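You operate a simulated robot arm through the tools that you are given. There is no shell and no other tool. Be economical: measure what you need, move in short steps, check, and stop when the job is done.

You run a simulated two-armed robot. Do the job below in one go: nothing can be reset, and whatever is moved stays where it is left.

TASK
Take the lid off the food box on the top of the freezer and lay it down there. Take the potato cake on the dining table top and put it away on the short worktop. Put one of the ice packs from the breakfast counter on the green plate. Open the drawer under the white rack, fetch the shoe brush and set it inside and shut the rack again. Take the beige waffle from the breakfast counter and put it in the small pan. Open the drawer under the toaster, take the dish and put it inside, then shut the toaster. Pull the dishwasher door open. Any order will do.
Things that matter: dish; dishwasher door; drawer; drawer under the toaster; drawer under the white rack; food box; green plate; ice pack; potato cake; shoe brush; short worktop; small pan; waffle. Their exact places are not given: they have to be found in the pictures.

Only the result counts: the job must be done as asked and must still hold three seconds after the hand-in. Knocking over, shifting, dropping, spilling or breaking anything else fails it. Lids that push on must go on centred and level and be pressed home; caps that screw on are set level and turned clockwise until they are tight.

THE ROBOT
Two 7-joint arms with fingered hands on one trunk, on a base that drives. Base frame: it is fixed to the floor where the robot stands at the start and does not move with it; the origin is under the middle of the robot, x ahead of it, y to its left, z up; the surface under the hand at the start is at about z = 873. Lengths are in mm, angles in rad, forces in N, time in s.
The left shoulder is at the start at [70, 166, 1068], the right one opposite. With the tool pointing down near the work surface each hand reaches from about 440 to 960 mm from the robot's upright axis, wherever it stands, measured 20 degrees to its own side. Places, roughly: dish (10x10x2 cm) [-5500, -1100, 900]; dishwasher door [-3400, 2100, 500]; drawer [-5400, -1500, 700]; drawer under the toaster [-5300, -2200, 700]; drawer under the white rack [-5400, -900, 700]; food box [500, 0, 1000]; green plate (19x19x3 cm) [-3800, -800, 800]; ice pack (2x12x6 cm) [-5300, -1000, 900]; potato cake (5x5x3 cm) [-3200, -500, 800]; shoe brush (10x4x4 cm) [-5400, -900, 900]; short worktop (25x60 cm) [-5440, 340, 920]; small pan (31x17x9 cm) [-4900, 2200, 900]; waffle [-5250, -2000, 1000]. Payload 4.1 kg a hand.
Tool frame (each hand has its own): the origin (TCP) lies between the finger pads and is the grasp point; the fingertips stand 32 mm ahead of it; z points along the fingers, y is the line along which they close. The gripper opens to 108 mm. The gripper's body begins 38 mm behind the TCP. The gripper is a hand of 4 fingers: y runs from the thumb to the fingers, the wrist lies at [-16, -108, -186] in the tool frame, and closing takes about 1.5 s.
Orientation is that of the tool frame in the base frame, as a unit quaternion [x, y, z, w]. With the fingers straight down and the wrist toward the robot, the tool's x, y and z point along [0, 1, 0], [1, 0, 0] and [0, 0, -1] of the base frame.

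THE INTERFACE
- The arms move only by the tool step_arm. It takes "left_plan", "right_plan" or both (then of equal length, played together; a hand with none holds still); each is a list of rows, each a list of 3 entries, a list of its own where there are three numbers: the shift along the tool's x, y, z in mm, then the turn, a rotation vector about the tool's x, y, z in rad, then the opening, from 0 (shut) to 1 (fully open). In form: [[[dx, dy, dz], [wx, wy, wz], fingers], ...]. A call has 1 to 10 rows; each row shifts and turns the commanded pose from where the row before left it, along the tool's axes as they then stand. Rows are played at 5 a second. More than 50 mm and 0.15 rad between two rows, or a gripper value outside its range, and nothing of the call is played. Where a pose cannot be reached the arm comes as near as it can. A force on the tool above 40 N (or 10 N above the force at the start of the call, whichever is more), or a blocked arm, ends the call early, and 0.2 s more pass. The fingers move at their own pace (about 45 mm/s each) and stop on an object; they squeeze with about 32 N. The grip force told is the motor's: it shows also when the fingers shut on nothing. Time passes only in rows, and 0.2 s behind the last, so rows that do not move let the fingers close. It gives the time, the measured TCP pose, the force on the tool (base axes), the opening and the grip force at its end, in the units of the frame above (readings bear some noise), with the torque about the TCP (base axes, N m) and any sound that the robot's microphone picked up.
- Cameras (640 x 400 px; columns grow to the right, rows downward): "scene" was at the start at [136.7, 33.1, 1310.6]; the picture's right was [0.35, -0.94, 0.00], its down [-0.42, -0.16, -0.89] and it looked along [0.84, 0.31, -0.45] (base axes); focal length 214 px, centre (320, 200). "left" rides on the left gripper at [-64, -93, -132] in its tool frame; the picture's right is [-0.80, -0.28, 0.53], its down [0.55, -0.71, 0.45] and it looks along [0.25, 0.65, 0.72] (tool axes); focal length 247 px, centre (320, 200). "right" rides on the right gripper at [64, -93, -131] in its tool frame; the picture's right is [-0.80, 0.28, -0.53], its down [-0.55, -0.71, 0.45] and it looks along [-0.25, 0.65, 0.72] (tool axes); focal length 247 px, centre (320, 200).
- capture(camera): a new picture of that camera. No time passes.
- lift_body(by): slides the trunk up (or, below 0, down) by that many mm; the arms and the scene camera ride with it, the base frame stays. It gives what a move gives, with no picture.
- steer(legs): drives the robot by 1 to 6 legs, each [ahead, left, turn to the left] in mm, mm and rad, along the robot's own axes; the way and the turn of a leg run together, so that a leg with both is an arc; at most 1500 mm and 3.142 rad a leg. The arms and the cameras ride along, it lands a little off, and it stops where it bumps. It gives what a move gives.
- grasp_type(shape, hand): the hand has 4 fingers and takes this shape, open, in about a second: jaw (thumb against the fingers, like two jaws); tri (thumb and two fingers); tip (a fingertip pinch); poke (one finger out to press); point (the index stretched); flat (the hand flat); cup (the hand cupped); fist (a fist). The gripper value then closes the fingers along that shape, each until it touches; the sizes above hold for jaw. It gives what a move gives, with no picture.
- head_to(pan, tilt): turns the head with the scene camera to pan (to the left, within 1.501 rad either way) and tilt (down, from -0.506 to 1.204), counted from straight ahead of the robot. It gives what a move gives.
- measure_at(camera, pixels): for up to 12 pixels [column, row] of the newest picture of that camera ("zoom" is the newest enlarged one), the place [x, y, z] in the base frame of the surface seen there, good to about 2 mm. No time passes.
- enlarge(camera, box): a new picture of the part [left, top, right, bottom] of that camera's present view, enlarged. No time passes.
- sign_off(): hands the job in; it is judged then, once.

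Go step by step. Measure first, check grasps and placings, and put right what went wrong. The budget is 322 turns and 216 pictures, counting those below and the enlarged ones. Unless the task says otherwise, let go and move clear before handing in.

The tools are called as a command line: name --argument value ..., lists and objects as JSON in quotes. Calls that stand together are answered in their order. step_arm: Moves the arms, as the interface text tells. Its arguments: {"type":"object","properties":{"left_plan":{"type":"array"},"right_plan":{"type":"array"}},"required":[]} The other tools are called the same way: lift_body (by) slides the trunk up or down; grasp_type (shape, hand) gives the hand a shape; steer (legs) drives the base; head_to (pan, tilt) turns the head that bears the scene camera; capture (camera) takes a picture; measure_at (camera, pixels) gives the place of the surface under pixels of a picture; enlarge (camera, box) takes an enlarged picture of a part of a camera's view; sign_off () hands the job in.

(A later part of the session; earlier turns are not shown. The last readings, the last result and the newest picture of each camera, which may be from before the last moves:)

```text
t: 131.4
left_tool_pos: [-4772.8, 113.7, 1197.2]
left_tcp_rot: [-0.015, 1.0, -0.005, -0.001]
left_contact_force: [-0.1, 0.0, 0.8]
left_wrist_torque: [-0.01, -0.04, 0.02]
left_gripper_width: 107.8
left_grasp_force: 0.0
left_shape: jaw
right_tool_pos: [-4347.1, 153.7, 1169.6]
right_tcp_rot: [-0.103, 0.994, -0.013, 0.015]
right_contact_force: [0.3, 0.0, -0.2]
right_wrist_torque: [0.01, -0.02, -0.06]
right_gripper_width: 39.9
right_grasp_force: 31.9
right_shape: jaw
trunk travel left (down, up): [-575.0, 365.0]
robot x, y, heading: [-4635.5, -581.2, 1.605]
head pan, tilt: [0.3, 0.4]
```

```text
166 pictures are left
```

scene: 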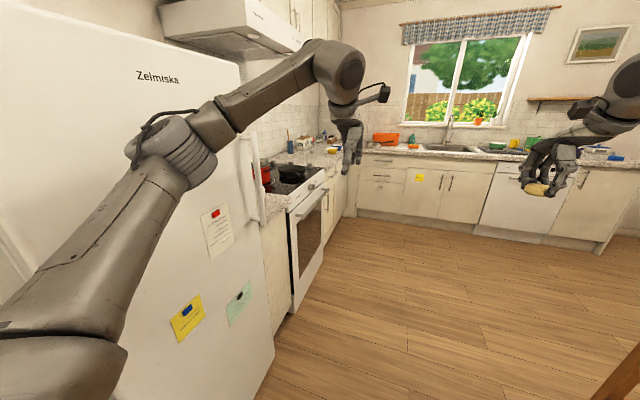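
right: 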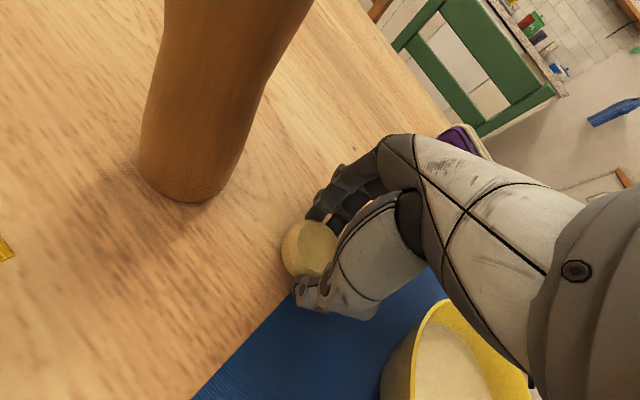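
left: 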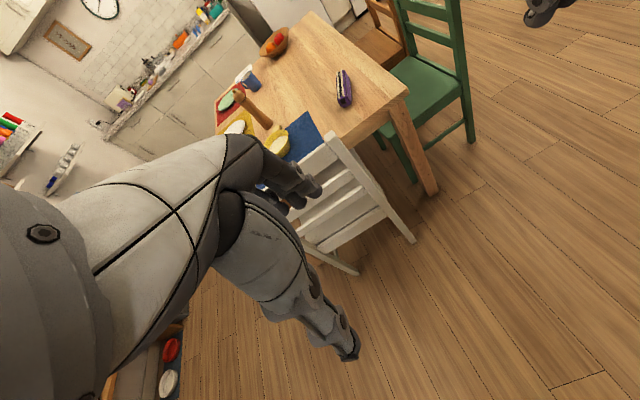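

Clear. I shift slightly right, away from the fridge handle, and go on to y≈400, then turn left to face the short worktop.

steer --legs '[[0, -50, -0.03], [980, 0, 0]]'

head_to --pan 1.1 --tilt 0.5

capture --camera "scene"

```text
t: 136.9
left_tool_pos: [-4736.4, 1076.4, 1197.2]
left_tcp_rot: [-0.011, 1.0, -0.005, -0.001]
left_contact_force: [-1.0, 0.2, -0.2]
left_wrist_torque: [0.02, 0.0, -0.01]
left_gripper_width: 107.5
left_grasp_force: 0.0
left_shape: jaw
right_tool_pos: [-4311.0, 1116.2, 1168.8]
right_tcp_rot: [-0.1, 0.995, -0.014, 0.015]
right_contact_force: [0.2, -0.2, -0.6]
right_wrist_torque: [0.0, -0.02, 0.01]
right_gripper_width: 40.0
right_grasp_force: 32.0
right_shape: jaw
trunk travel left (down, up): [-575.0, 365.0]
robot x, y, heading: [-4600.1, 380.3, 1.6]
head pan, tilt: [0.3, 0.4]
```

```text
t: 138.1
left_tool_pos: [-4737.0, 1076.7, 1197.1]
left_tcp_rot: [-0.011, 1.0, -0.004, -0.001]
left_contact_force: [-0.7, -0.4, -0.7]
left_wrist_torque: [0.01, 0.0, 0.0]
left_gripper_width: 107.7
left_grasp_force: 0.1
left_shape: jaw
right_tool_pos: [-4310.7, 1116.8, 1170.0]
right_tcp_rot: [-0.102, 0.995, -0.013, 0.015]
right_contact_force: [0.2, -1.1, 0.6]
right_wrist_torque: [-0.01, -0.02, -0.01]
right_gripper_width: 40.2
right_grasp_force: 31.6
right_shape: jaw
trunk travel left (down, up): [-575.0, 365.0]
robot x, y, heading: [-4605.2, 380.6, 1.6]
head pan, tilt: [1.1, 0.499]
```

```text
165 pictures are left
```

scene: 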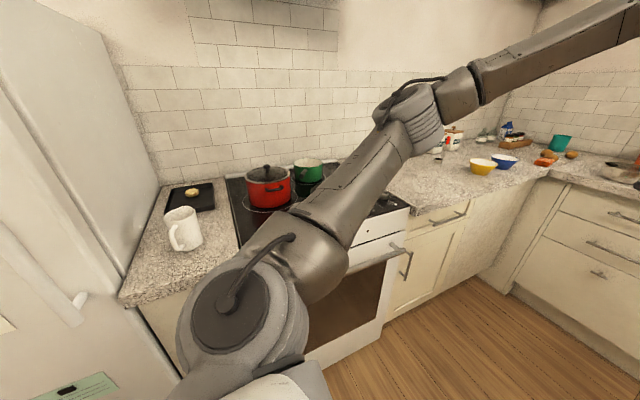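

The short worktop carries a mug at (183,230) and a black tray at (190,197) with something on it. I measure for a free spot.

measure_at --camera "scene" --pixels '[[125, 295], [235, 260], [160, 187], [167, 210], [215, 207], [183, 250], [192, 192], [215, 240], [150, 260], [170, 250], [200, 270], [203, 235]]'

enlarge --camera "scene" --box '[100, 150, 280, 310]'

```text
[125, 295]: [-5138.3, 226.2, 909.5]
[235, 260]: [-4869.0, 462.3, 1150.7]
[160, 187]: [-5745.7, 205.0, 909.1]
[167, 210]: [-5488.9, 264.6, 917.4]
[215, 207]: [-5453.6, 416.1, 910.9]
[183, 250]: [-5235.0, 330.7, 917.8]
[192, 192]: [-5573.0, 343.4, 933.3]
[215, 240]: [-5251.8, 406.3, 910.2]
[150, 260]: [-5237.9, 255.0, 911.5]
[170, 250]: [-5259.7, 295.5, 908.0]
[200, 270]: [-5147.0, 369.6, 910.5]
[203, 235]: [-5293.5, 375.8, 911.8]
```

```text
2.50 times, centred on (190, 230) of scene
```

zoom: 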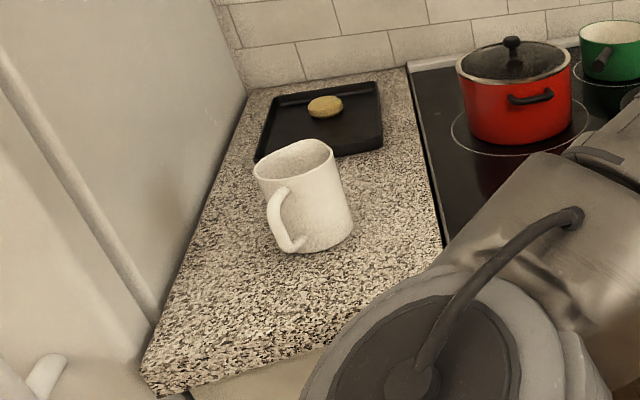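

The worktop spans x −5138…−5745, y 205…465 at z 909, and a free spot lies front-right at about (−5182, 408). I step away to x≈−4380 and retract the left hand so it will not meet the fridge when I turn.

steer --legs '[[40, -230, 0]]'

step_arm --left_plan '[[[10, -45, 0], [0, 0, 0], 1], [[10, -45, 0], [0, 0, 0], 1], [[10, -45, 0], [0, 0, 0], 1], [[10, -45, 0], [0, 0, 0], 1], [[10, -45, 0], [0, 0, 0], 1], [[10, -45, 0], [0, 0, 0], 1], [[10, -20, 0], [0, 0, 0], 1]]'

steer --legs '[[0, 0, 1.54]]'

head_to --pan 0 --tilt 0.55

capture --camera "scene"

```text
t: 139.8
left_tool_pos: [-4509.6, 1124.0, 1198.0]
left_tcp_rot: [-0.012, 1.0, -0.004, -0.001]
left_contact_force: [0.1, -0.7, 0.5]
left_wrist_torque: [-0.04, 0.03, 0.02]
left_gripper_width: 107.7
left_grasp_force: 0.1
left_shape: jaw
right_tool_pos: [-4085.1, 1162.4, 1169.6]
right_tcp_rot: [-0.1, 0.995, -0.014, 0.014]
right_contact_force: [-0.1, 1.0, -0.4]
right_wrist_torque: [-0.02, 0.0, 0.02]
right_gripper_width: 39.9
right_grasp_force: 32.5
right_shape: jaw
trunk travel left (down, up): [-575.0, 365.0]
robot x, y, heading: [-4381.5, 426.6, 1.604]
head pan, tilt: [1.1, 0.499]
```

```text
t: 141.4
left_tool_pos: [-4573.8, 833.2, 1201.8]
left_tcp_rot: [-0.012, 1.0, -0.004, -0.001]
left_contact_force: [0.1, 0.3, -0.5]
left_wrist_torque: [0.0, -0.03, 0.0]
left_gripper_width: 107.7
left_grasp_force: 0.1
left_shape: jaw
right_tool_pos: [-4084.1, 1162.9, 1171.4]
right_tcp_rot: [-0.101, 0.995, -0.014, 0.016]
right_contact_force: [0.1, -1.1, -1.2]
right_wrist_torque: [0.01, 0.0, -0.02]
right_gripper_width: 40.3
right_grasp_force: 31.6
right_shape: jaw
trunk travel left (down, up): [-575.0, 365.0]
robot x, y, heading: [-4377.6, 425.4, 1.603]
head pan, tilt: [1.1, 0.499]
```

```text
t: 145.6
left_tool_pos: [-4785.2, 235.4, 1201.9]
left_tcp_rot: [0.712, -0.702, 0.004, -0.003]
left_contact_force: [-0.2, 0.2, 0.3]
left_wrist_torque: [-0.03, -0.01, 0.01]
left_gripper_width: 107.6
left_grasp_force: 0.2
left_shape: jaw
right_tool_pos: [-5112.1, 726.1, 1170.3]
right_tcp_rot: [0.772, -0.636, -0.001, -0.02]
right_contact_force: [-1.0, -0.1, -1.0]
right_wrist_torque: [-0.01, 0.02, 0.01]
right_gripper_width: 39.7
right_grasp_force: 32.1
right_shape: jaw
trunk travel left (down, up): [-575.0, 365.0]
robot x, y, heading: [-4378.7, 424.6, -3.12]
head pan, tilt: [1.1, 0.499]
```

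```text
t: 146.9
left_tool_pos: [-4785.5, 236.1, 1201.1]
left_tcp_rot: [0.712, -0.703, 0.003, -0.003]
left_contact_force: [-0.4, 0.0, 0.2]
left_wrist_torque: [0.01, 0.01, 0.0]
left_gripper_width: 107.8
left_grasp_force: 0.0
left_shape: jaw
right_tool_pos: [-5110.2, 727.1, 1170.6]
right_tcp_rot: [0.771, -0.637, -0.001, -0.019]
right_contact_force: [0.8, 0.2, -0.4]
right_wrist_torque: [-0.01, 0.01, 0.02]
right_gripper_width: 39.9
right_grasp_force: 32.0
right_shape: jaw
trunk travel left (down, up): [-575.0, 365.0]
robot x, y, heading: [-4372.0, 429.5, -3.125]
head pan, tilt: [0.0, 0.55]
```

```text
163 pictures are left
```

scene: 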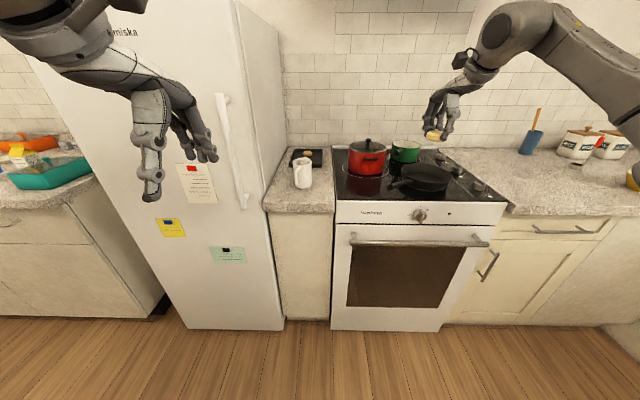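

The right hand with the cake is over the stove, and the worktop is at (300,190). I shift the base left 130 and ahead 60.

steer --legs '[[60, 125, -0.015]]'

```text
t: 148.2
left_tool_pos: [-4847.3, 112.4, 1201.7]
left_tcp_rot: [0.708, -0.706, 0.004, -0.003]
left_contact_force: [0.0, 0.6, 0.0]
left_wrist_torque: [0.02, -0.01, -0.01]
left_gripper_width: 107.9
left_grasp_force: 0.0
left_shape: jaw
right_tool_pos: [-5165.8, 605.3, 1170.8]
right_tcp_rot: [0.769, -0.639, 0.0, -0.02]
right_contact_force: [-1.2, -1.4, 0.5]
right_wrist_torque: [0.01, -0.01, 0.02]
right_gripper_width: 40.0
right_grasp_force: 31.8
right_shape: jaw
trunk travel left (down, up): [-575.0, 365.0]
robot x, y, heading: [-4437.0, 297.8, -3.128]
head pan, tilt: [0.0, 0.55]
```

step_arm --right_plan '[[[38.2, 10.4, 0], [0, 0, 0], 0], [[38.2, 10.4, 0], [0, 0, 0], 0], [[38.2, 10.4, 0], [0, 0, 0], 0], [[38.2, 10.4, 0], [0, 0, 0], 0], [[38.2, 10.4, 0], [0, 0, 0], 0], [[0, 0, 40], [0, 0, 0], 0], [[0, 0, 40], [0, 0, 0], 0], [[0, 0, 40], [0, 0, 0], 0], [[0, 0, 0], [0, 0, 0], 0]]'

capture --camera "right"

enlarge --camera "scene" --box '[240, 100, 440, 240]'

```text
t: 150.2
left_tool_pos: [-4847.1, 113.5, 1202.1]
left_tcp_rot: [0.708, -0.706, 0.004, -0.003]
left_contact_force: [0.2, 0.6, 0.6]
left_wrist_torque: [0.03, 0.01, 0.0]
left_gripper_width: 107.7
left_grasp_force: 0.0
left_shape: jaw
right_tool_pos: [-5180.9, 411.5, 1043.6]
right_tcp_rot: [0.768, -0.64, 0.0, -0.02]
right_contact_force: [-0.3, -0.1, 0.1]
right_wrist_torque: [0.0, -0.03, 0.01]
right_gripper_width: 40.0
right_grasp_force: 32.1
right_shape: jaw
trunk travel left (down, up): [-575.0, 365.0]
robot x, y, heading: [-4439.6, 299.5, -3.136]
head pan, tilt: [0.0, 0.55]
```

```text
162 pictures are left
```

right: 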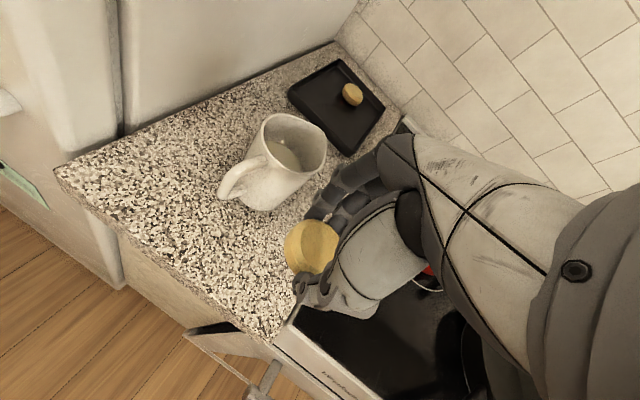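

```text
2.86 times, centred on (340, 170) of scene
```

zoom: 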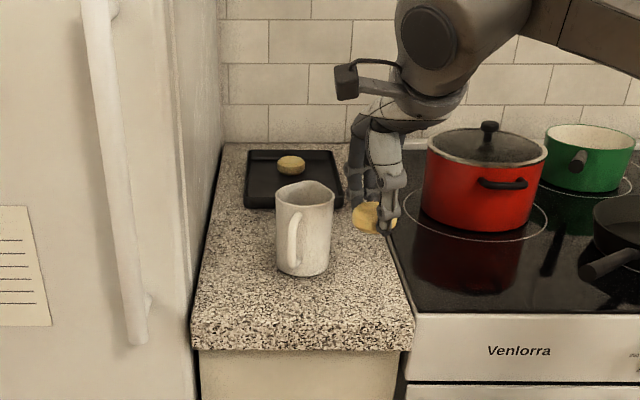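

measure_at --camera "right" --pixels '[[270, 205], [320, 150], [265, 130], [225, 185], [310, 245], [275, 340], [300, 190], [240, 250], [290, 340]]'

```text
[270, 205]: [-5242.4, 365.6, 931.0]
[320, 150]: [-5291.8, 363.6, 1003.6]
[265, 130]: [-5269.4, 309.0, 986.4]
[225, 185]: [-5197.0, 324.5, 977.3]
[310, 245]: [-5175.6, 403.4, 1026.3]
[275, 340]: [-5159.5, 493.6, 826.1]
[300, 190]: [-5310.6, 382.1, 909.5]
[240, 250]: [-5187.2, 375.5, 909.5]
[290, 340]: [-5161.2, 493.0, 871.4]
```

The mug's edge is at about (−5242,366). I shift 13 mm away from it and lower the cake to about 2 mm above the worktop.

step_arm --right_plan '[[[-12, -7, 20], [0, 0, 0], 0], [[0, 0, 30], [0, 0, 0], 0], [[0, 0, 30], [0, 0, 0], 0], [[0, 0, 15], [0, 0, 0], 0], [[0, 0, 0], [0, 0, 0], 0]]'

capture --camera "right"

```text
t: 151.4
left_tool_pos: [-4846.8, 112.8, 1201.9]
left_tcp_rot: [0.707, -0.707, 0.003, -0.003]
left_contact_force: [-0.7, 0.3, 0.6]
left_wrist_torque: [-0.02, 0.01, 0.01]
left_gripper_width: 107.8
left_grasp_force: 0.0
left_shape: jaw
right_tool_pos: [-5173.9, 428.7, 949.6]
right_tcp_rot: [0.769, -0.639, 0.0, -0.02]
right_contact_force: [-0.3, -0.5, -0.6]
right_wrist_torque: [-0.03, 0.0, 0.01]
right_gripper_width: 39.7
right_grasp_force: 32.7
right_shape: jaw
trunk travel left (down, up): [-575.0, 365.0]
robot x, y, heading: [-4436.8, 294.7, -3.134]
head pan, tilt: [0.0, 0.55]
```

```text
160 pictures are left
```

right: 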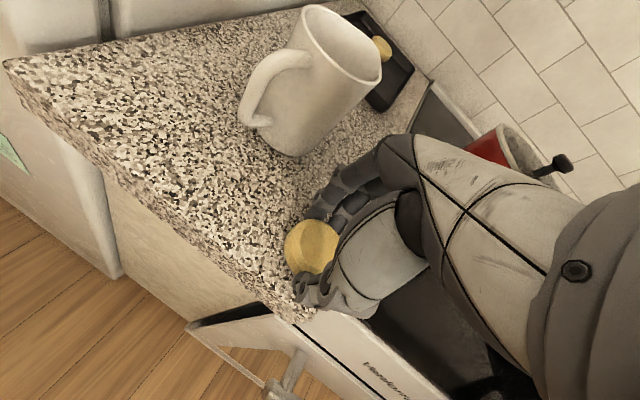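

step_arm --right_plan '[[[9, 5, 2], [0, 0, 0], 0], [[0, 0, 2], [0, 0, 0], 0], [[0, 0, 2], [0, 0, 0], 0], [[0, 0, 1], [0, 0, 0], 0], [[0, 0, 0], [0, 0, 0], 0]]'

```text
t: 152.7
left_tool_pos: [-4844.2, 111.5, 1203.8]
left_tcp_rot: [0.708, -0.706, 0.003, -0.002]
left_contact_force: [0.6, 0.2, -0.1]
left_wrist_torque: [0.01, 0.0, -0.01]
left_gripper_width: 107.8
left_grasp_force: 0.1
left_shape: jaw
right_tool_pos: [-5176.4, 418.2, 944.8]
right_tcp_rot: [0.768, -0.641, -0.003, -0.018]
right_contact_force: [-4.5, 0.6, 19.1]
right_wrist_torque: [-0.06, 0.42, -0.06]
right_gripper_width: 40.4
right_grasp_force: 32.3
right_shape: jaw
trunk travel left (down, up): [-575.0, 365.0]
robot x, y, heading: [-4441.3, 297.6, -3.134]
head pan, tilt: [0.0, 0.55]
```

The cake touches down (19 N). I open part way and rise.

step_arm --right_plan '[[[0, 0, -1], [0, 0, 0], 0.6], [[0, 0, 0], [0, 0, 0], 0.6], [[0, 0, 0], [0, 0, 0], 0.6], [[0, 0, 0], [0, 0, 0], 0.6], [[0, 0, -25], [0, 0, 0], 0.6], [[0, 0, -45], [0, 0, 0], 0.6], [[0, 0, -45], [0, 0, 0], 0.6], [[0, 0, -45], [0, 0, 0], 0.6], [[0, 0, -45], [0, 0, 0], 0.6], [[0, 0, -30], [0, 0, 0], 0.6]]'

capture --camera "right"

```text
t: 154.8
left_tool_pos: [-4846.7, 111.0, 1201.5]
left_tcp_rot: [0.708, -0.707, 0.002, -0.003]
left_contact_force: [-0.1, -0.3, -0.4]
left_wrist_torque: [-0.02, -0.02, 0.0]
left_gripper_width: 107.7
left_grasp_force: 0.1
left_shape: jaw
right_tool_pos: [-5179.1, 410.3, 1181.0]
right_tcp_rot: [0.768, -0.64, 0.0, -0.02]
right_contact_force: [-0.1, -0.1, -0.5]
right_wrist_torque: [-0.02, 0.01, 0.0]
right_gripper_width: 64.4
right_grasp_force: 0.0
right_shape: jaw
trunk travel left (down, up): [-575.0, 365.0]
robot x, y, heading: [-4436.5, 299.9, -3.132]
head pan, tilt: [0.0, 0.55]
```

```text
159 pictures are left
```

right: 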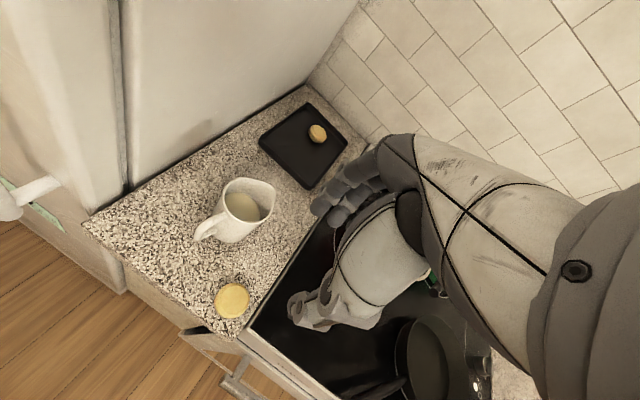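

The cake sits on the worktop at (232,300). Next is the dishwasher on this side of the room: I back off, turn right to face +y and look.

steer --legs '[[-150, -150, 0], [0, 0, -1.58]]'

head_to --pan -0.4 --tilt 0.35

capture --camera "scene"

```text
t: 160.3
left_tool_pos: [-4479.3, 855.8, 1202.2]
left_tcp_rot: [-0.006, 1.0, -0.005, -0.001]
left_contact_force: [-0.3, -0.1, -0.1]
left_wrist_torque: [0.02, 0.04, 0.02]
left_gripper_width: 107.8
left_grasp_force: 0.0
left_shape: jaw
right_tool_pos: [-4182.3, 1190.8, 1180.1]
right_tcp_rot: [-0.097, 0.995, -0.013, 0.014]
right_contact_force: [0.0, -0.6, -0.4]
right_wrist_torque: [0.01, 0.0, 0.02]
right_gripper_width: 64.5
right_grasp_force: 0.1
right_shape: jaw
trunk travel left (down, up): [-575.0, 365.0]
robot x, y, heading: [-4289.4, 447.5, 1.593]
head pan, tilt: [0.0, 0.55]
```

```text
t: 161.2
left_tool_pos: [-4478.5, 854.4, 1201.8]
left_tcp_rot: [-0.007, 1.0, -0.004, -0.001]
left_contact_force: [0.0, 0.4, -0.2]
left_wrist_torque: [-0.04, 0.01, 0.02]
left_gripper_width: 107.7
left_grasp_force: 0.1
left_shape: jaw
right_tool_pos: [-4183.1, 1191.7, 1180.5]
right_tcp_rot: [-0.096, 0.995, -0.013, 0.014]
right_contact_force: [-0.3, 0.1, -0.5]
right_wrist_torque: [0.0, 0.01, 0.02]
right_gripper_width: 64.4
right_grasp_force: 0.1
right_shape: jaw
trunk travel left (down, up): [-575.0, 365.0]
robot x, y, heading: [-4285.1, 443.4, 1.591]
head pan, tilt: [-0.4, 0.351]
```

```text
158 pictures are left
```

scene: 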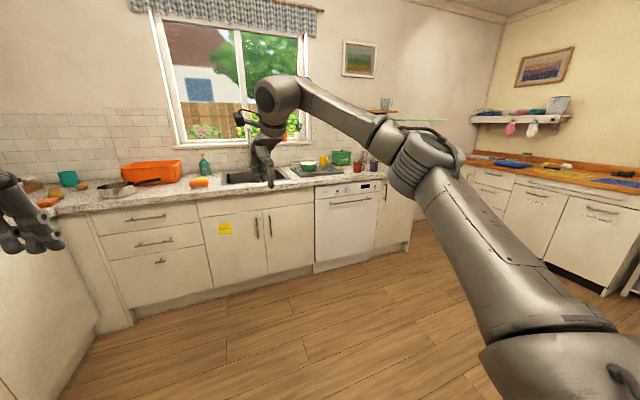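

enlarge --camera "scene" --box '[290, 160, 410, 280]'

measure_at --camera "scene" --pixels '[[318, 198], [379, 190], [318, 270], [375, 250], [348, 230], [115, 186], [150, 180], [100, 195], [250, 250], [380, 265], [440, 230]]'

```text
3.33 times, centred on (350, 220) of scene
```

zoom: 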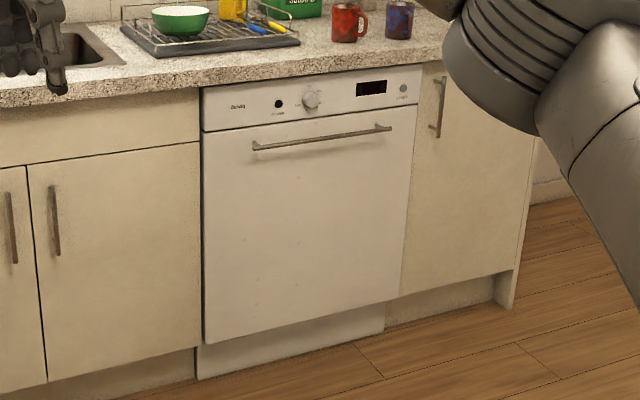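

```text
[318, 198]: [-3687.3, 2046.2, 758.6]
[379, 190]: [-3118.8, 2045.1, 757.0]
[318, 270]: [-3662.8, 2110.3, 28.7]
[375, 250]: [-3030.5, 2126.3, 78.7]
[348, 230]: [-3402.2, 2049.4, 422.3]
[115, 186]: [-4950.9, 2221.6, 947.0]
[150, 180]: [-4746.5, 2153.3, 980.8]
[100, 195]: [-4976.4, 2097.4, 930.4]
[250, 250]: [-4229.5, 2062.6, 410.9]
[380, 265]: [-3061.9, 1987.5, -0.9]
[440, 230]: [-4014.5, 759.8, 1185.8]
```

measure_at --camera "zoom" --pixels '[[256, 146], [320, 138], [388, 128], [320, 134], [320, 142], [210, 300], [395, 280], [205, 120], [420, 75]]'

```text
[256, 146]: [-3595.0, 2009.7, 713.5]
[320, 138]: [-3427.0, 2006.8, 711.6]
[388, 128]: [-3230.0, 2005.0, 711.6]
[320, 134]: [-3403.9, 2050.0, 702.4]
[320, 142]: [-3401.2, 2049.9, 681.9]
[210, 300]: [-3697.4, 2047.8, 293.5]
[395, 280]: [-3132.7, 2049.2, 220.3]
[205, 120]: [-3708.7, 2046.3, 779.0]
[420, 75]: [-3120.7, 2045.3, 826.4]
```

The handle bar runs from x −3595 to −3230 at y≈2006, z≈711, and the door face is at y≈2050. I turn the right hand to point ahead (thumb below, fingers above) to grip the bar's left part while standing at the door's left side.

step_arm --right_plan '[[[0, -20, 0], [-0.15, 0, 0], 0.6], [[0, -20, 0], [-0.15, 0, 0], 0.6], [[0, 0, 0], [-0.15, 0, 0], 0.6], [[0, 0, 0], [-0.15, 0, 0], 0.6], [[0, 0, 0], [-0.15, 0, 0], 0.6], [[0, 0, 0], [-0.15, 0, 0], 0.6], [[0, 0, 0], [-0.15, 0, 0], 0.6], [[0, 0, 0], [-0.15, 0, 0], 0.6], [[0, 0, 0], [-0.15, 0, 0], 0.6], [[0, 0, 0], [-0.15, 0, 0], 0.6]]'

capture --camera "scene"

```text
t: 163.3
left_tool_pos: [-4480.3, 855.6, 1200.5]
left_tcp_rot: [-0.007, 1.0, -0.004, -0.001]
left_contact_force: [0.3, 0.1, -0.8]
left_wrist_torque: [0.0, 0.0, 0.0]
left_gripper_width: 107.7
left_grasp_force: 0.1
left_shape: jaw
right_tool_pos: [-4175.3, 1153.3, 1178.9]
right_tcp_rot: [-0.09, 0.868, 0.487, -0.035]
right_contact_force: [0.4, -0.4, -0.3]
right_wrist_torque: [0.02, -0.04, 0.01]
right_gripper_width: 64.5
right_grasp_force: 0.0
right_shape: jaw
right hand out of reach, approached as far as the arm can: row 8, 9, 10
trunk travel left (down, up): [-575.0, 365.0]
robot x, y, heading: [-4283.7, 443.6, 1.591]
head pan, tilt: [-0.4, 0.351]
```

```text
156 pictures are left
```

scene: 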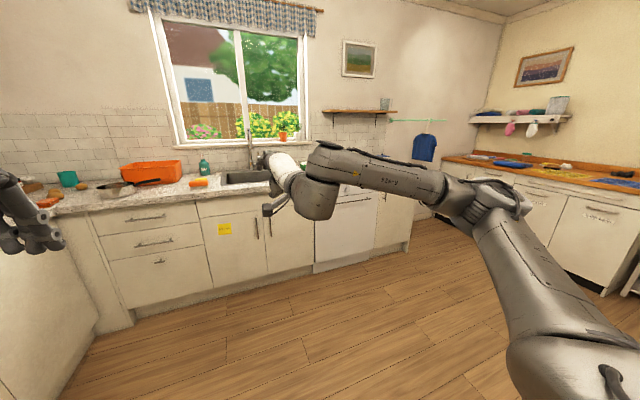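

The wrist stops at about 30° below horizontal, which is enough to grip the bar. I lower the trunk by 200 and drive to the left side of the door.

lift_body --by -200

steer --legs '[[680, -225, 0], [0, 0, -0.32]]'

head_to --pan -0.3 --tilt 0.4

capture --camera "scene"

capture --camera "right"

```text
t: 165.5
left_tool_pos: [-4478.7, 855.2, 1001.5]
left_tcp_rot: [-0.007, 1.0, -0.004, -0.001]
left_contact_force: [0.2, 0.1, -0.2]
left_wrist_torque: [-0.01, -0.03, -0.02]
left_gripper_width: 107.9
left_grasp_force: 0.1
left_shape: jaw
right_tool_pos: [-4175.4, 1152.5, 977.0]
right_tcp_rot: [-0.09, 0.868, 0.487, -0.036]
right_contact_force: [0.0, 0.1, 0.1]
right_wrist_torque: [-0.01, -0.06, 0.05]
right_gripper_width: 64.4
right_grasp_force: 0.0
right_shape: jaw
trunk travel left (down, up): [-375.0, 565.0]
robot x, y, heading: [-4290.0, 446.6, 1.593]
head pan, tilt: [-0.4, 0.351]
```

```text
t: 170.4
left_tool_pos: [-4140.2, 1580.8, 1002.1]
left_tcp_rot: [0.148, 0.989, -0.004, -0.002]
left_contact_force: [-0.5, -0.2, 0.4]
left_wrist_torque: [-0.03, 0.03, 0.02]
left_gripper_width: 107.8
left_grasp_force: 0.1
left_shape: jaw
right_tool_pos: [-3761.1, 1772.9, 977.9]
right_tcp_rot: [0.045, 0.872, 0.487, 0.039]
right_contact_force: [-0.2, 0.8, 1.1]
right_wrist_torque: [0.03, 0.0, 0.01]
right_gripper_width: 64.8
right_grasp_force: 0.1
right_shape: jaw
trunk travel left (down, up): [-375.0, 565.0]
robot x, y, heading: [-4082.6, 1133.3, 1.277]
head pan, tilt: [-0.4, 0.351]
```

```text
t: 171.1
left_tool_pos: [-4142.2, 1579.6, 1001.5]
left_tcp_rot: [0.147, 0.989, -0.004, -0.001]
left_contact_force: [-0.8, -0.5, -0.8]
left_wrist_torque: [0.01, -0.04, -0.02]
left_gripper_width: 107.5
left_grasp_force: 0.2
left_shape: jaw
right_tool_pos: [-3762.5, 1771.9, 977.6]
right_tcp_rot: [0.045, 0.871, 0.487, 0.04]
right_contact_force: [0.5, -0.3, 0.1]
right_wrist_torque: [-0.01, -0.05, -0.02]
right_gripper_width: 64.6
right_grasp_force: 0.0
right_shape: jaw
trunk travel left (down, up): [-375.0, 565.0]
robot x, y, heading: [-4085.3, 1133.0, 1.282]
head pan, tilt: [-0.3, 0.4]
```

```text
155 pictures are left
```

scene: 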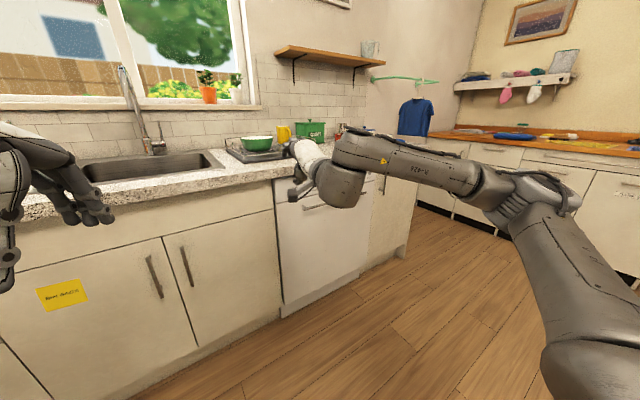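

```text
154 pictures are left
```

right: 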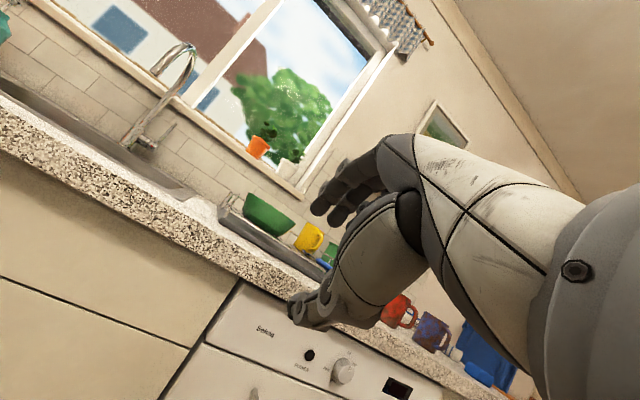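

I drive 110 mm closer and bring the right hand to a pre-grasp 110 mm short of the bar's left part.

steer --legs '[[110, 0, 0]]'

```text
t: 172.3
left_tool_pos: [-4109.3, 1689.6, 1001.6]
left_tcp_rot: [0.147, 0.989, -0.005, -0.001]
left_contact_force: [0.1, 1.1, -0.6]
left_wrist_torque: [-0.05, -0.01, 0.03]
left_gripper_width: 107.7
left_grasp_force: 0.1
left_shape: jaw
right_tool_pos: [-3728.7, 1881.3, 977.4]
right_tcp_rot: [0.045, 0.872, 0.486, 0.04]
right_contact_force: [-0.3, 0.2, -1.0]
right_wrist_torque: [-0.02, 0.01, -0.02]
right_gripper_width: 64.8
right_grasp_force: 0.0
right_shape: jaw
trunk travel left (down, up): [-375.0, 565.0]
robot x, y, heading: [-4050.5, 1241.0, 1.28]
head pan, tilt: [-0.3, 0.4]
```

step_arm --right_plan '[[[-26.8, -25.7, 26], [0, 0, 0], 0.5], [[-26.8, -25.7, 26], [0, 0, 0], 0.5], [[-26.8, -25.7, 26], [0, 0, 0], 0.5], [[-26.8, -25.7, 26], [0, 0, 0], 0.5], [[-26.8, -25.7, 26], [0, 0, 0], 0.5], [[-26.8, -25.7, 26], [0, 0, 0], 0.4], [[0, 0, 0], [0, 0, 0], 0.4]]'

capture --camera "scene"

capture --camera "right"

```text
t: 173.9
left_tool_pos: [-4109.7, 1688.7, 1001.5]
left_tcp_rot: [0.146, 0.989, -0.004, -0.002]
left_contact_force: [0.0, -0.1, 0.1]
left_wrist_torque: [0.0, 0.0, -0.04]
left_gripper_width: 107.7
left_grasp_force: 0.1
left_shape: jaw
right_tool_pos: [-3560.4, 1915.5, 769.1]
right_tcp_rot: [0.043, 0.872, 0.486, 0.039]
right_contact_force: [-0.6, -0.6, -0.1]
right_wrist_torque: [-0.01, 0.0, 0.0]
right_gripper_width: 43.6
right_grasp_force: 0.1
right_shape: jaw
trunk travel left (down, up): [-375.0, 565.0]
robot x, y, heading: [-4050.9, 1241.3, 1.286]
head pan, tilt: [-0.3, 0.4]
```

```text
153 pictures are left
```

scene: 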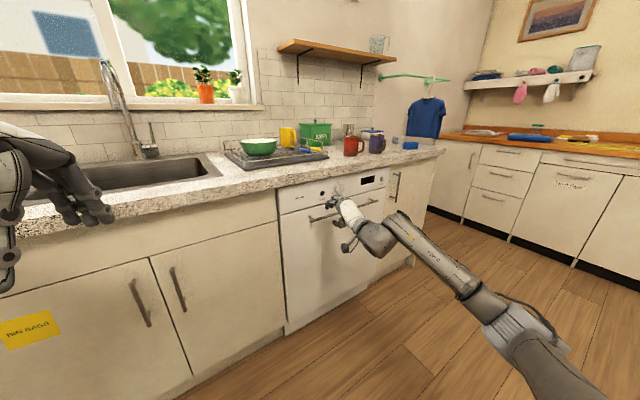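

```text
152 pictures are left
```

right: 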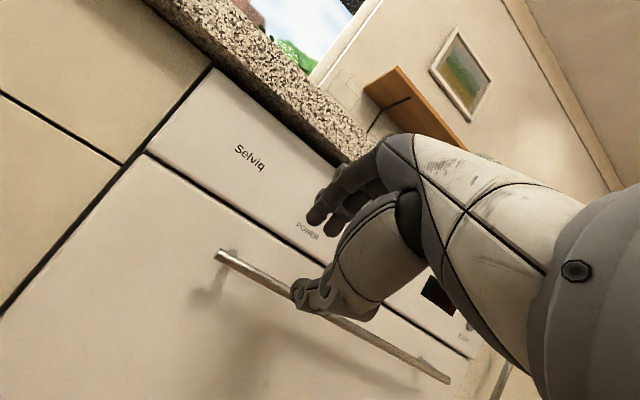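

measure_at --camera "right" --pixels '[[225, 254], [260, 272], [285, 286], [360, 330], [300, 300], [318, 215], [240, 330]]'

```text
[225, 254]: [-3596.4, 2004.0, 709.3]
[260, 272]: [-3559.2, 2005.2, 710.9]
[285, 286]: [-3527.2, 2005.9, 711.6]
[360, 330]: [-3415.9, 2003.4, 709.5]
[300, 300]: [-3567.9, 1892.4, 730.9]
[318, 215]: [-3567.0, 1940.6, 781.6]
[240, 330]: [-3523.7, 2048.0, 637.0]
```

The bar centre is about y 2010, z 710. I advance 98 mm along the fingers and close on it.

step_arm --right_plan '[[[-2, 0, 35], [0, 0, 0], 0.4], [[-2, 0, 35], [0, 0, 0], 0.4], [[0, 0, 28], [0, 0, 0], 0.4], [[0, 0, 0], [0, 0, 0], 0.4]]'

capture --camera "right"

```text
t: 174.9
left_tool_pos: [-4108.7, 1689.0, 1002.2]
left_tcp_rot: [0.146, 0.989, -0.004, -0.002]
left_contact_force: [0.0, 0.6, 0.0]
left_wrist_torque: [0.0, -0.01, 0.0]
left_gripper_width: 107.9
left_grasp_force: 0.1
left_shape: jaw
right_tool_pos: [-3544.0, 1995.6, 717.1]
right_tcp_rot: [0.043, 0.871, 0.487, 0.039]
right_contact_force: [-0.4, -0.4, 0.6]
right_wrist_torque: [0.02, -0.04, 0.0]
right_gripper_width: 43.6
right_grasp_force: 0.1
right_shape: jaw
trunk travel left (down, up): [-375.0, 565.0]
robot x, y, heading: [-4049.8, 1242.8, 1.279]
head pan, tilt: [-0.3, 0.4]
```

```text
151 pictures are left
```

right: 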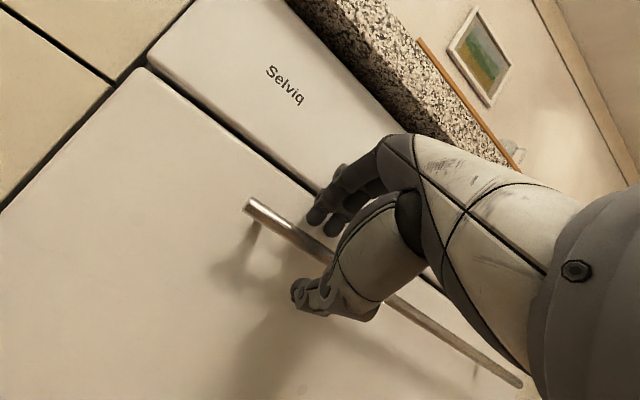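

The bar passes between thumb and fingers. I close the hand on it.

step_arm --right_plan '[[[0, 0, 0], [0, 0, 0], 0], [[0, 0, 0], [0, 0, 0], 0], [[0, 0, 0], [0, 0, 0], 0], [[0, 0, 0], [0, 0, 0], 0], [[0, 0, 0], [0, 0, 0], 0], [[0, 0, 0], [0, 0, 0], 0]]'

```text
t: 176.3
left_tool_pos: [-4109.4, 1689.8, 1002.0]
left_tcp_rot: [0.147, 0.989, -0.006, -0.002]
left_contact_force: [0.5, -0.9, -0.5]
left_wrist_torque: [0.02, 0.03, 0.0]
left_gripper_width: 107.6
left_grasp_force: 0.1
left_shape: jaw
right_tool_pos: [-3544.8, 1995.5, 716.2]
right_tcp_rot: [0.043, 0.872, 0.486, 0.039]
right_contact_force: [0.6, 6.2, -2.2]
right_wrist_torque: [0.04, -0.2, 0.03]
right_gripper_width: 4.0
right_grasp_force: 32.1
right_shape: jaw
trunk travel left (down, up): [-375.0, 565.0]
robot x, y, heading: [-4049.4, 1245.0, 1.284]
head pan, tilt: [-0.3, 0.4]
```

enlarge --camera "right" --box '[200, 140, 440, 340]'

```text
2.00 times, centred on (320, 240) of right
```

zoom: 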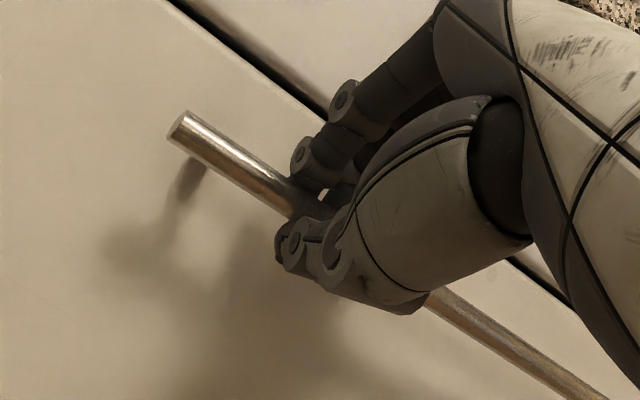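

The bar is enclosed by the fingers. I pull along the door's arc for the first 0.2 rad.

step_arm --right_plan '[[[-3.3, -18.1, -22.6], [0, 0, 0], 0], [[-3.3, -18.1, -22.6], [0, 0, 0], 0], [[-3.2, -20.2, -20.7], [0, 0, 0], 0], [[-3.2, -20.2, -20.7], [0, 0, 0], 0]]'

capture --camera "scene"

```text
t: 177.3
left_tool_pos: [-4108.6, 1692.5, 999.7]
left_tcp_rot: [0.146, 0.989, -0.005, -0.002]
left_contact_force: [1.0, 1.0, 0.3]
left_wrist_torque: [-0.01, -0.02, 0.0]
left_gripper_width: 107.9
left_grasp_force: 0.1
left_shape: jaw
right_tool_pos: [-3544.6, 1882.2, 693.0]
right_tcp_rot: [0.043, 0.874, 0.483, 0.037]
right_contact_force: [-11.3, 10.8, -26.8]
right_wrist_torque: [-0.2, 0.2, 0.17]
right_gripper_width: 3.0
right_grasp_force: 32.3
right_shape: jaw
trunk travel left (down, up): [-375.0, 565.0]
robot x, y, heading: [-4052.5, 1240.9, 1.286]
head pan, tilt: [-0.3, 0.4]
```

```text
149 pictures are left
```

scene: 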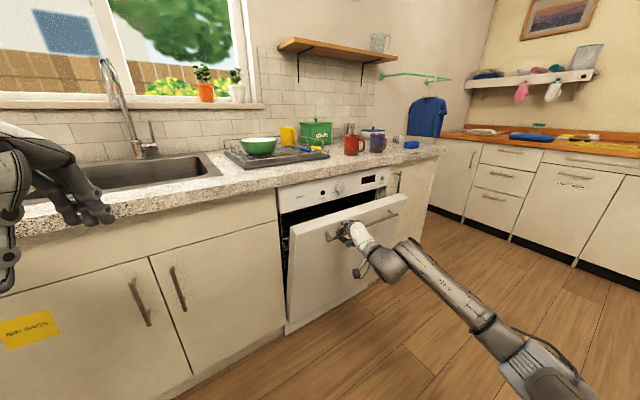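

The door is opening. The bar pulls the hand down a bit, so I continue with a slightly lower arc.

step_arm --right_plan '[[[-2.9, -24.6, -17], [0, 0, 0], 0], [[-2.9, -24.6, -17], [0, 0, 0], 0], [[-2.8, -24.9, -15.6], [0, 0, 0], 0], [[-2.8, -24.9, -15.6], [0, 0, 0], 0]]'

capture --camera "scene"

```text
t: 178.3
left_tool_pos: [-4108.0, 1691.2, 999.3]
left_tcp_rot: [0.146, 0.989, -0.006, -0.001]
left_contact_force: [0.1, -0.3, 0.7]
left_wrist_torque: [-0.02, -0.05, 0.0]
left_gripper_width: 107.6
left_grasp_force: 0.1
left_shape: jaw
right_tool_pos: [-3545.0, 1772.8, 642.4]
right_tcp_rot: [0.043, 0.873, 0.485, 0.037]
right_contact_force: [-16.0, 16.6, -26.4]
right_wrist_torque: [0.03, 0.19, 0.2]
right_gripper_width: 3.0
right_grasp_force: 32.7
right_shape: jaw
trunk travel left (down, up): [-375.0, 565.0]
robot x, y, heading: [-4054.3, 1241.8, 1.287]
head pan, tilt: [-0.3, 0.4]
```

```text
148 pictures are left
```

scene: 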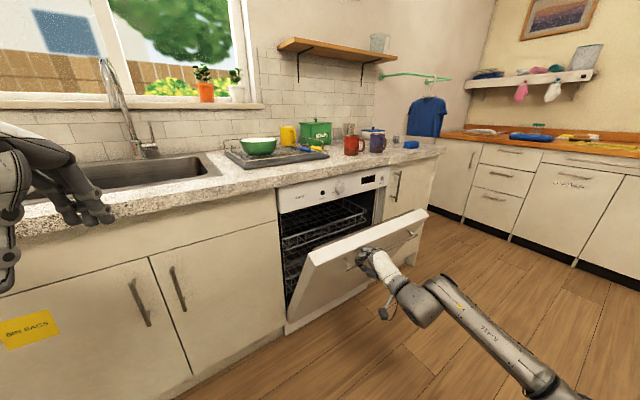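

step_arm --right_plan '[[[-2.6, -26.4, -13.2], [-0.05, 0, 0], 0], [[-2.6, -26.4, -13.2], [-0.05, 0, 0], 0], [[-2.3, -27.2, -10.8], [-0.05, 0, 0], 0], [[-2.3, -27.2, -10.8], [-0.05, 0, 0], 0]]'

capture --camera "scene"

```text
t: 179.5
left_tool_pos: [-4110.2, 1689.2, 1001.6]
left_tcp_rot: [0.145, 0.989, -0.005, -0.002]
left_contact_force: [0.2, -0.1, 0.0]
left_wrist_torque: [0.01, -0.02, -0.01]
left_gripper_width: 107.8
left_grasp_force: 0.1
left_shape: jaw
right_tool_pos: [-3544.0, 1685.3, 571.9]
right_tcp_rot: [0.038, 0.821, 0.568, 0.041]
right_contact_force: [-8.1, 11.4, -12.1]
right_wrist_torque: [0.04, 0.0, 0.06]
right_gripper_width: 2.9
right_grasp_force: 32.0
right_shape: jaw
trunk travel left (down, up): [-375.0, 565.0]
robot x, y, heading: [-4047.6, 1242.8, 1.279]
head pan, tilt: [-0.3, 0.4]
stopped in row 4 (right hand): the force on the tool passed its limit at 45 N (the readings are from after the stop); the commanded pose is now the measured one
```

```text
147 pictures are left
```

scene: 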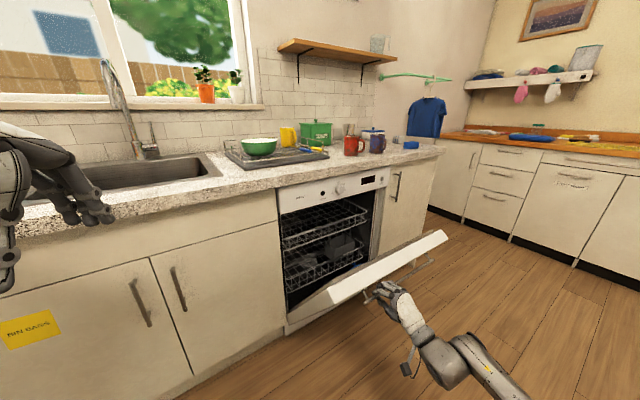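

The door is about 40° open and tilts down on its own weight. I follow a little further.

step_arm --right_plan '[[[-1.4, -26, -13.5], [-0.06, 0, 0], 0], [[-1.4, -26, -13.5], [-0.06, 0, 0], 0], [[-1.1, -27, -11], [-0.06, 0, 0], 0], [[-1.1, -27, -11], [-0.06, 0, 0], 0]]'

capture --camera "scene"

```text
t: 180.5
left_tool_pos: [-4109.3, 1689.4, 1002.3]
left_tcp_rot: [0.146, 0.989, -0.005, -0.001]
left_contact_force: [0.1, 0.4, 0.6]
left_wrist_torque: [0.02, -0.01, 0.05]
left_gripper_width: 107.6
left_grasp_force: 0.0
left_shape: jaw
right_tool_pos: [-3544.1, 1607.7, 483.9]
right_tcp_rot: [0.033, 0.746, 0.663, 0.046]
right_contact_force: [-10.6, 17.5, -14.6]
right_wrist_torque: [-0.14, 0.09, 0.16]
right_gripper_width: 3.0
right_grasp_force: 31.7
right_shape: jaw
trunk travel left (down, up): [-375.0, 565.0]
robot x, y, heading: [-4053.0, 1241.8, 1.282]
head pan, tilt: [-0.3, 0.4]
```

```text
146 pictures are left
```

scene: 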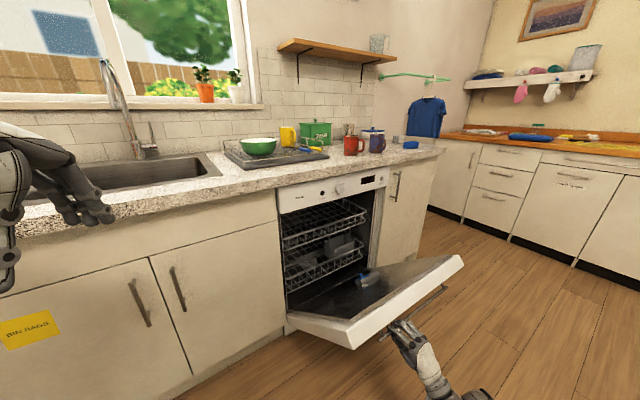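

It works well. I keep following the arc with the hand pitching up.

step_arm --right_plan '[[[-1, -28, -16.6], [-0.06, 0, 0], 0], [[-1, -27.2, -18.4], [-0.06, 0, 0], 0], [[-1, -26, -14], [-0.06, 0, 0], 0], [[-1, -25.2, -15.6], [-0.06, 0, 0], 0], [[-1, -25.5, -14.1], [-0.06, 0, 0], 0]]'

capture --camera "scene"

```text
t: 181.3
left_tool_pos: [-4108.3, 1690.5, 1001.6]
left_tcp_rot: [0.146, 0.989, -0.005, -0.002]
left_contact_force: [0.9, -0.3, -0.1]
left_wrist_torque: [-0.01, 0.01, 0.0]
left_gripper_width: 107.7
left_grasp_force: 0.2
left_shape: jaw
right_tool_pos: [-3545.7, 1558.5, 399.3]
right_tcp_rot: [0.031, 0.684, 0.728, 0.049]
right_contact_force: [6.7, 19.4, -19.4]
right_wrist_torque: [-0.25, -0.01, -0.15]
right_gripper_width: 2.8
right_grasp_force: 32.0
right_shape: jaw
trunk travel left (down, up): [-375.0, 565.0]
robot x, y, heading: [-4053.1, 1243.3, 1.287]
head pan, tilt: [-0.3, 0.4]
stopped in row 4 (right hand): the force on the tool passed its limit at 43 N (the readings are from after the stop); the commanded pose is now the measured one
```

```text
145 pictures are left
```

scene: 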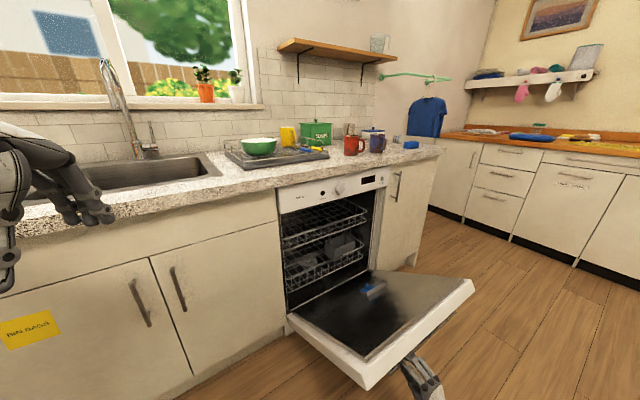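

step_arm --right_plan '[[[0, -25.5, -9], [-0.08, 0, 0], 0], [[0, -25, -8], [-0.08, 0, 0], 0], [[0, -25, -8], [-0.08, 0, 0], 0], [[0, -25, -8], [-0.08, 0, 0], 0]]'

capture --camera "scene"

```text
t: 182.1
left_tool_pos: [-4107.9, 1690.1, 1001.8]
left_tcp_rot: [0.146, 0.989, -0.005, -0.002]
left_contact_force: [0.0, -0.2, 0.3]
left_wrist_torque: [0.02, -0.04, -0.02]
left_gripper_width: 107.8
left_grasp_force: 0.2
left_shape: jaw
right_tool_pos: [-3549.9, 1543.5, 366.2]
right_tcp_rot: [0.031, 0.613, 0.787, 0.058]
right_contact_force: [13.0, 15.6, -16.7]
right_wrist_torque: [-0.25, 0.02, -0.33]
right_gripper_width: 3.4
right_grasp_force: 31.6
right_shape: jaw
right hand out of reach, approached as far as the arm can: row 2, 3
trunk travel left (down, up): [-375.0, 565.0]
robot x, y, heading: [-4052.3, 1244.8, 1.282]
head pan, tilt: [-0.3, 0.4]
stopped in row 3 (right hand): the force on the tool passed its limit at 46 N (the readings are from after the stop); the commanded pose is now the measured one
```

```text
144 pictures are left
```

scene: 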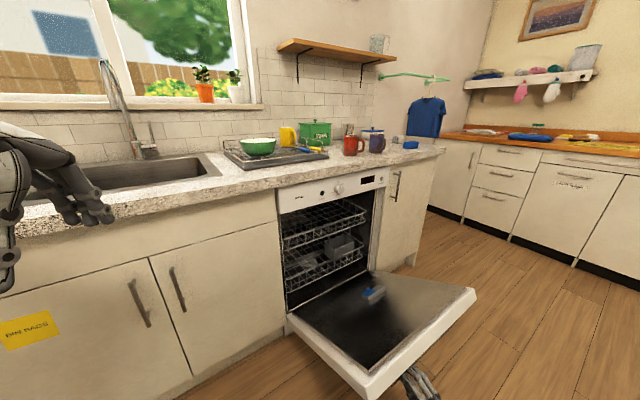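

The door is about 65–70° open. I release the bar and withdraw the hand backwards.

step_arm --right_plan '[[[0, 0, 0], [0, 0, 0], 0.45], [[0, 0, 0], [0, 0, 0], 0.45], [[0, 0, 0], [0, 0, 0], 0.45], [[0, 0, -20], [0, 0, 0], 0.45], [[0, 0, -40], [0, 0, 0], 0.45], [[0, 0, -40], [0, 0, 0], 0.45], [[0, 0, -40], [0, 0, 0], 0.45]]'

capture --camera "scene"

```text
t: 183.7
left_tool_pos: [-4110.3, 1687.9, 1002.7]
left_tcp_rot: [0.146, 0.989, -0.004, -0.001]
left_contact_force: [-0.5, 0.1, 0.5]
left_wrist_torque: [0.01, -0.01, -0.01]
left_gripper_width: 107.8
left_grasp_force: 0.1
left_shape: jaw
right_tool_pos: [-3576.7, 1413.4, 364.6]
right_tcp_rot: [0.03, 0.611, 0.789, 0.057]
right_contact_force: [0.8, -0.3, -0.2]
right_wrist_torque: [0.0, -0.01, -0.01]
right_gripper_width: 48.2
right_grasp_force: 0.2
right_shape: jaw
right hand out of reach, approached as far as the arm can: row 5, 6, 7
trunk travel left (down, up): [-375.0, 565.0]
robot x, y, heading: [-4049.0, 1243.3, 1.285]
head pan, tilt: [-0.3, 0.4]
```

```text
143 pictures are left
```

scene: 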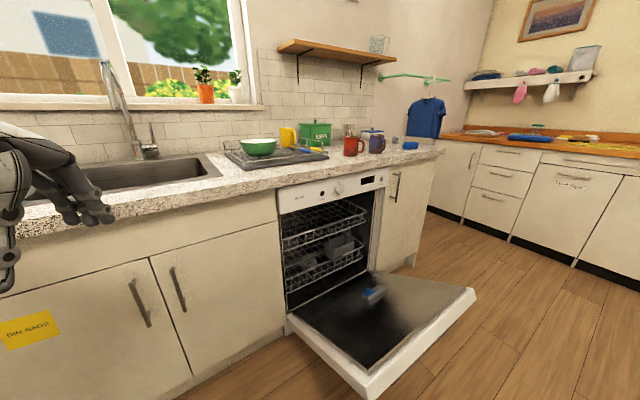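

measure_at --camera "scene" --pixels '[[295, 315], [368, 388], [470, 292], [375, 275], [420, 330], [370, 330]]'

```text
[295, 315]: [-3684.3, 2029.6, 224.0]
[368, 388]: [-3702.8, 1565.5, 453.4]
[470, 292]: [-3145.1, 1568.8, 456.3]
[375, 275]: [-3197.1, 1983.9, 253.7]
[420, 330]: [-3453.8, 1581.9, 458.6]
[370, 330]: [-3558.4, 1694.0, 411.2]
```

The door holds at about 64° open (its edge is at y≈1566, z≈455). I raise the right hand, turn it fingers down and will press the door further down from inside.

step_arm --right_plan '[[[0, 40, -20], [0, 0, 0], 0], [[0, 40, -10], [0.1, 0, 0], 0], [[0, 40, 0], [0.15, 0, 0], 0], [[0, 40, 0], [0.15, 0, 0], 0], [[0, 40, 0], [0.15, 0, 0], 0], [[0, 40, -10], [0.15, 0, 0], 0], [[0, 30, -20], [0.15, 0, 0], 0], [[0, 20, -20], [0.15, 0, 0], 0], [[0, 0, -20], [0.15, 0, 0], 0], [[0, 0, -20], [0.15, 0, 0], 0]]'

capture --camera "scene"

```text
t: 185.9
left_tool_pos: [-4109.1, 1689.0, 1002.7]
left_tcp_rot: [0.146, 0.989, -0.005, -0.001]
left_contact_force: [0.5, 0.6, 0.0]
left_wrist_torque: [0.0, -0.02, 0.01]
left_gripper_width: 107.7
left_grasp_force: 0.0
left_shape: jaw
right_tool_pos: [-3590.3, 1426.6, 677.3]
right_tcp_rot: [0.059, 0.954, 0.292, 0.032]
right_contact_force: [0.4, 0.8, 0.2]
right_wrist_torque: [0.0, 0.01, 0.0]
right_gripper_width: 0.2
right_grasp_force: 31.8
right_shape: jaw
right hand out of reach, approached as far as the arm can: row 7, 8, 9, 10
trunk travel left (down, up): [-375.0, 565.0]
robot x, y, heading: [-4051.3, 1243.4, 1.279]
head pan, tilt: [-0.3, 0.4]
```

```text
142 pictures are left
```

scene: 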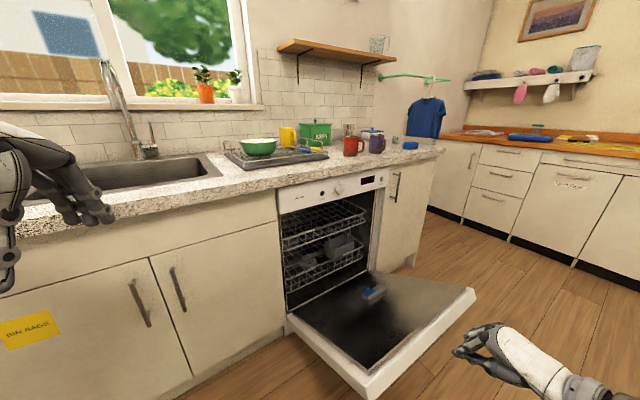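

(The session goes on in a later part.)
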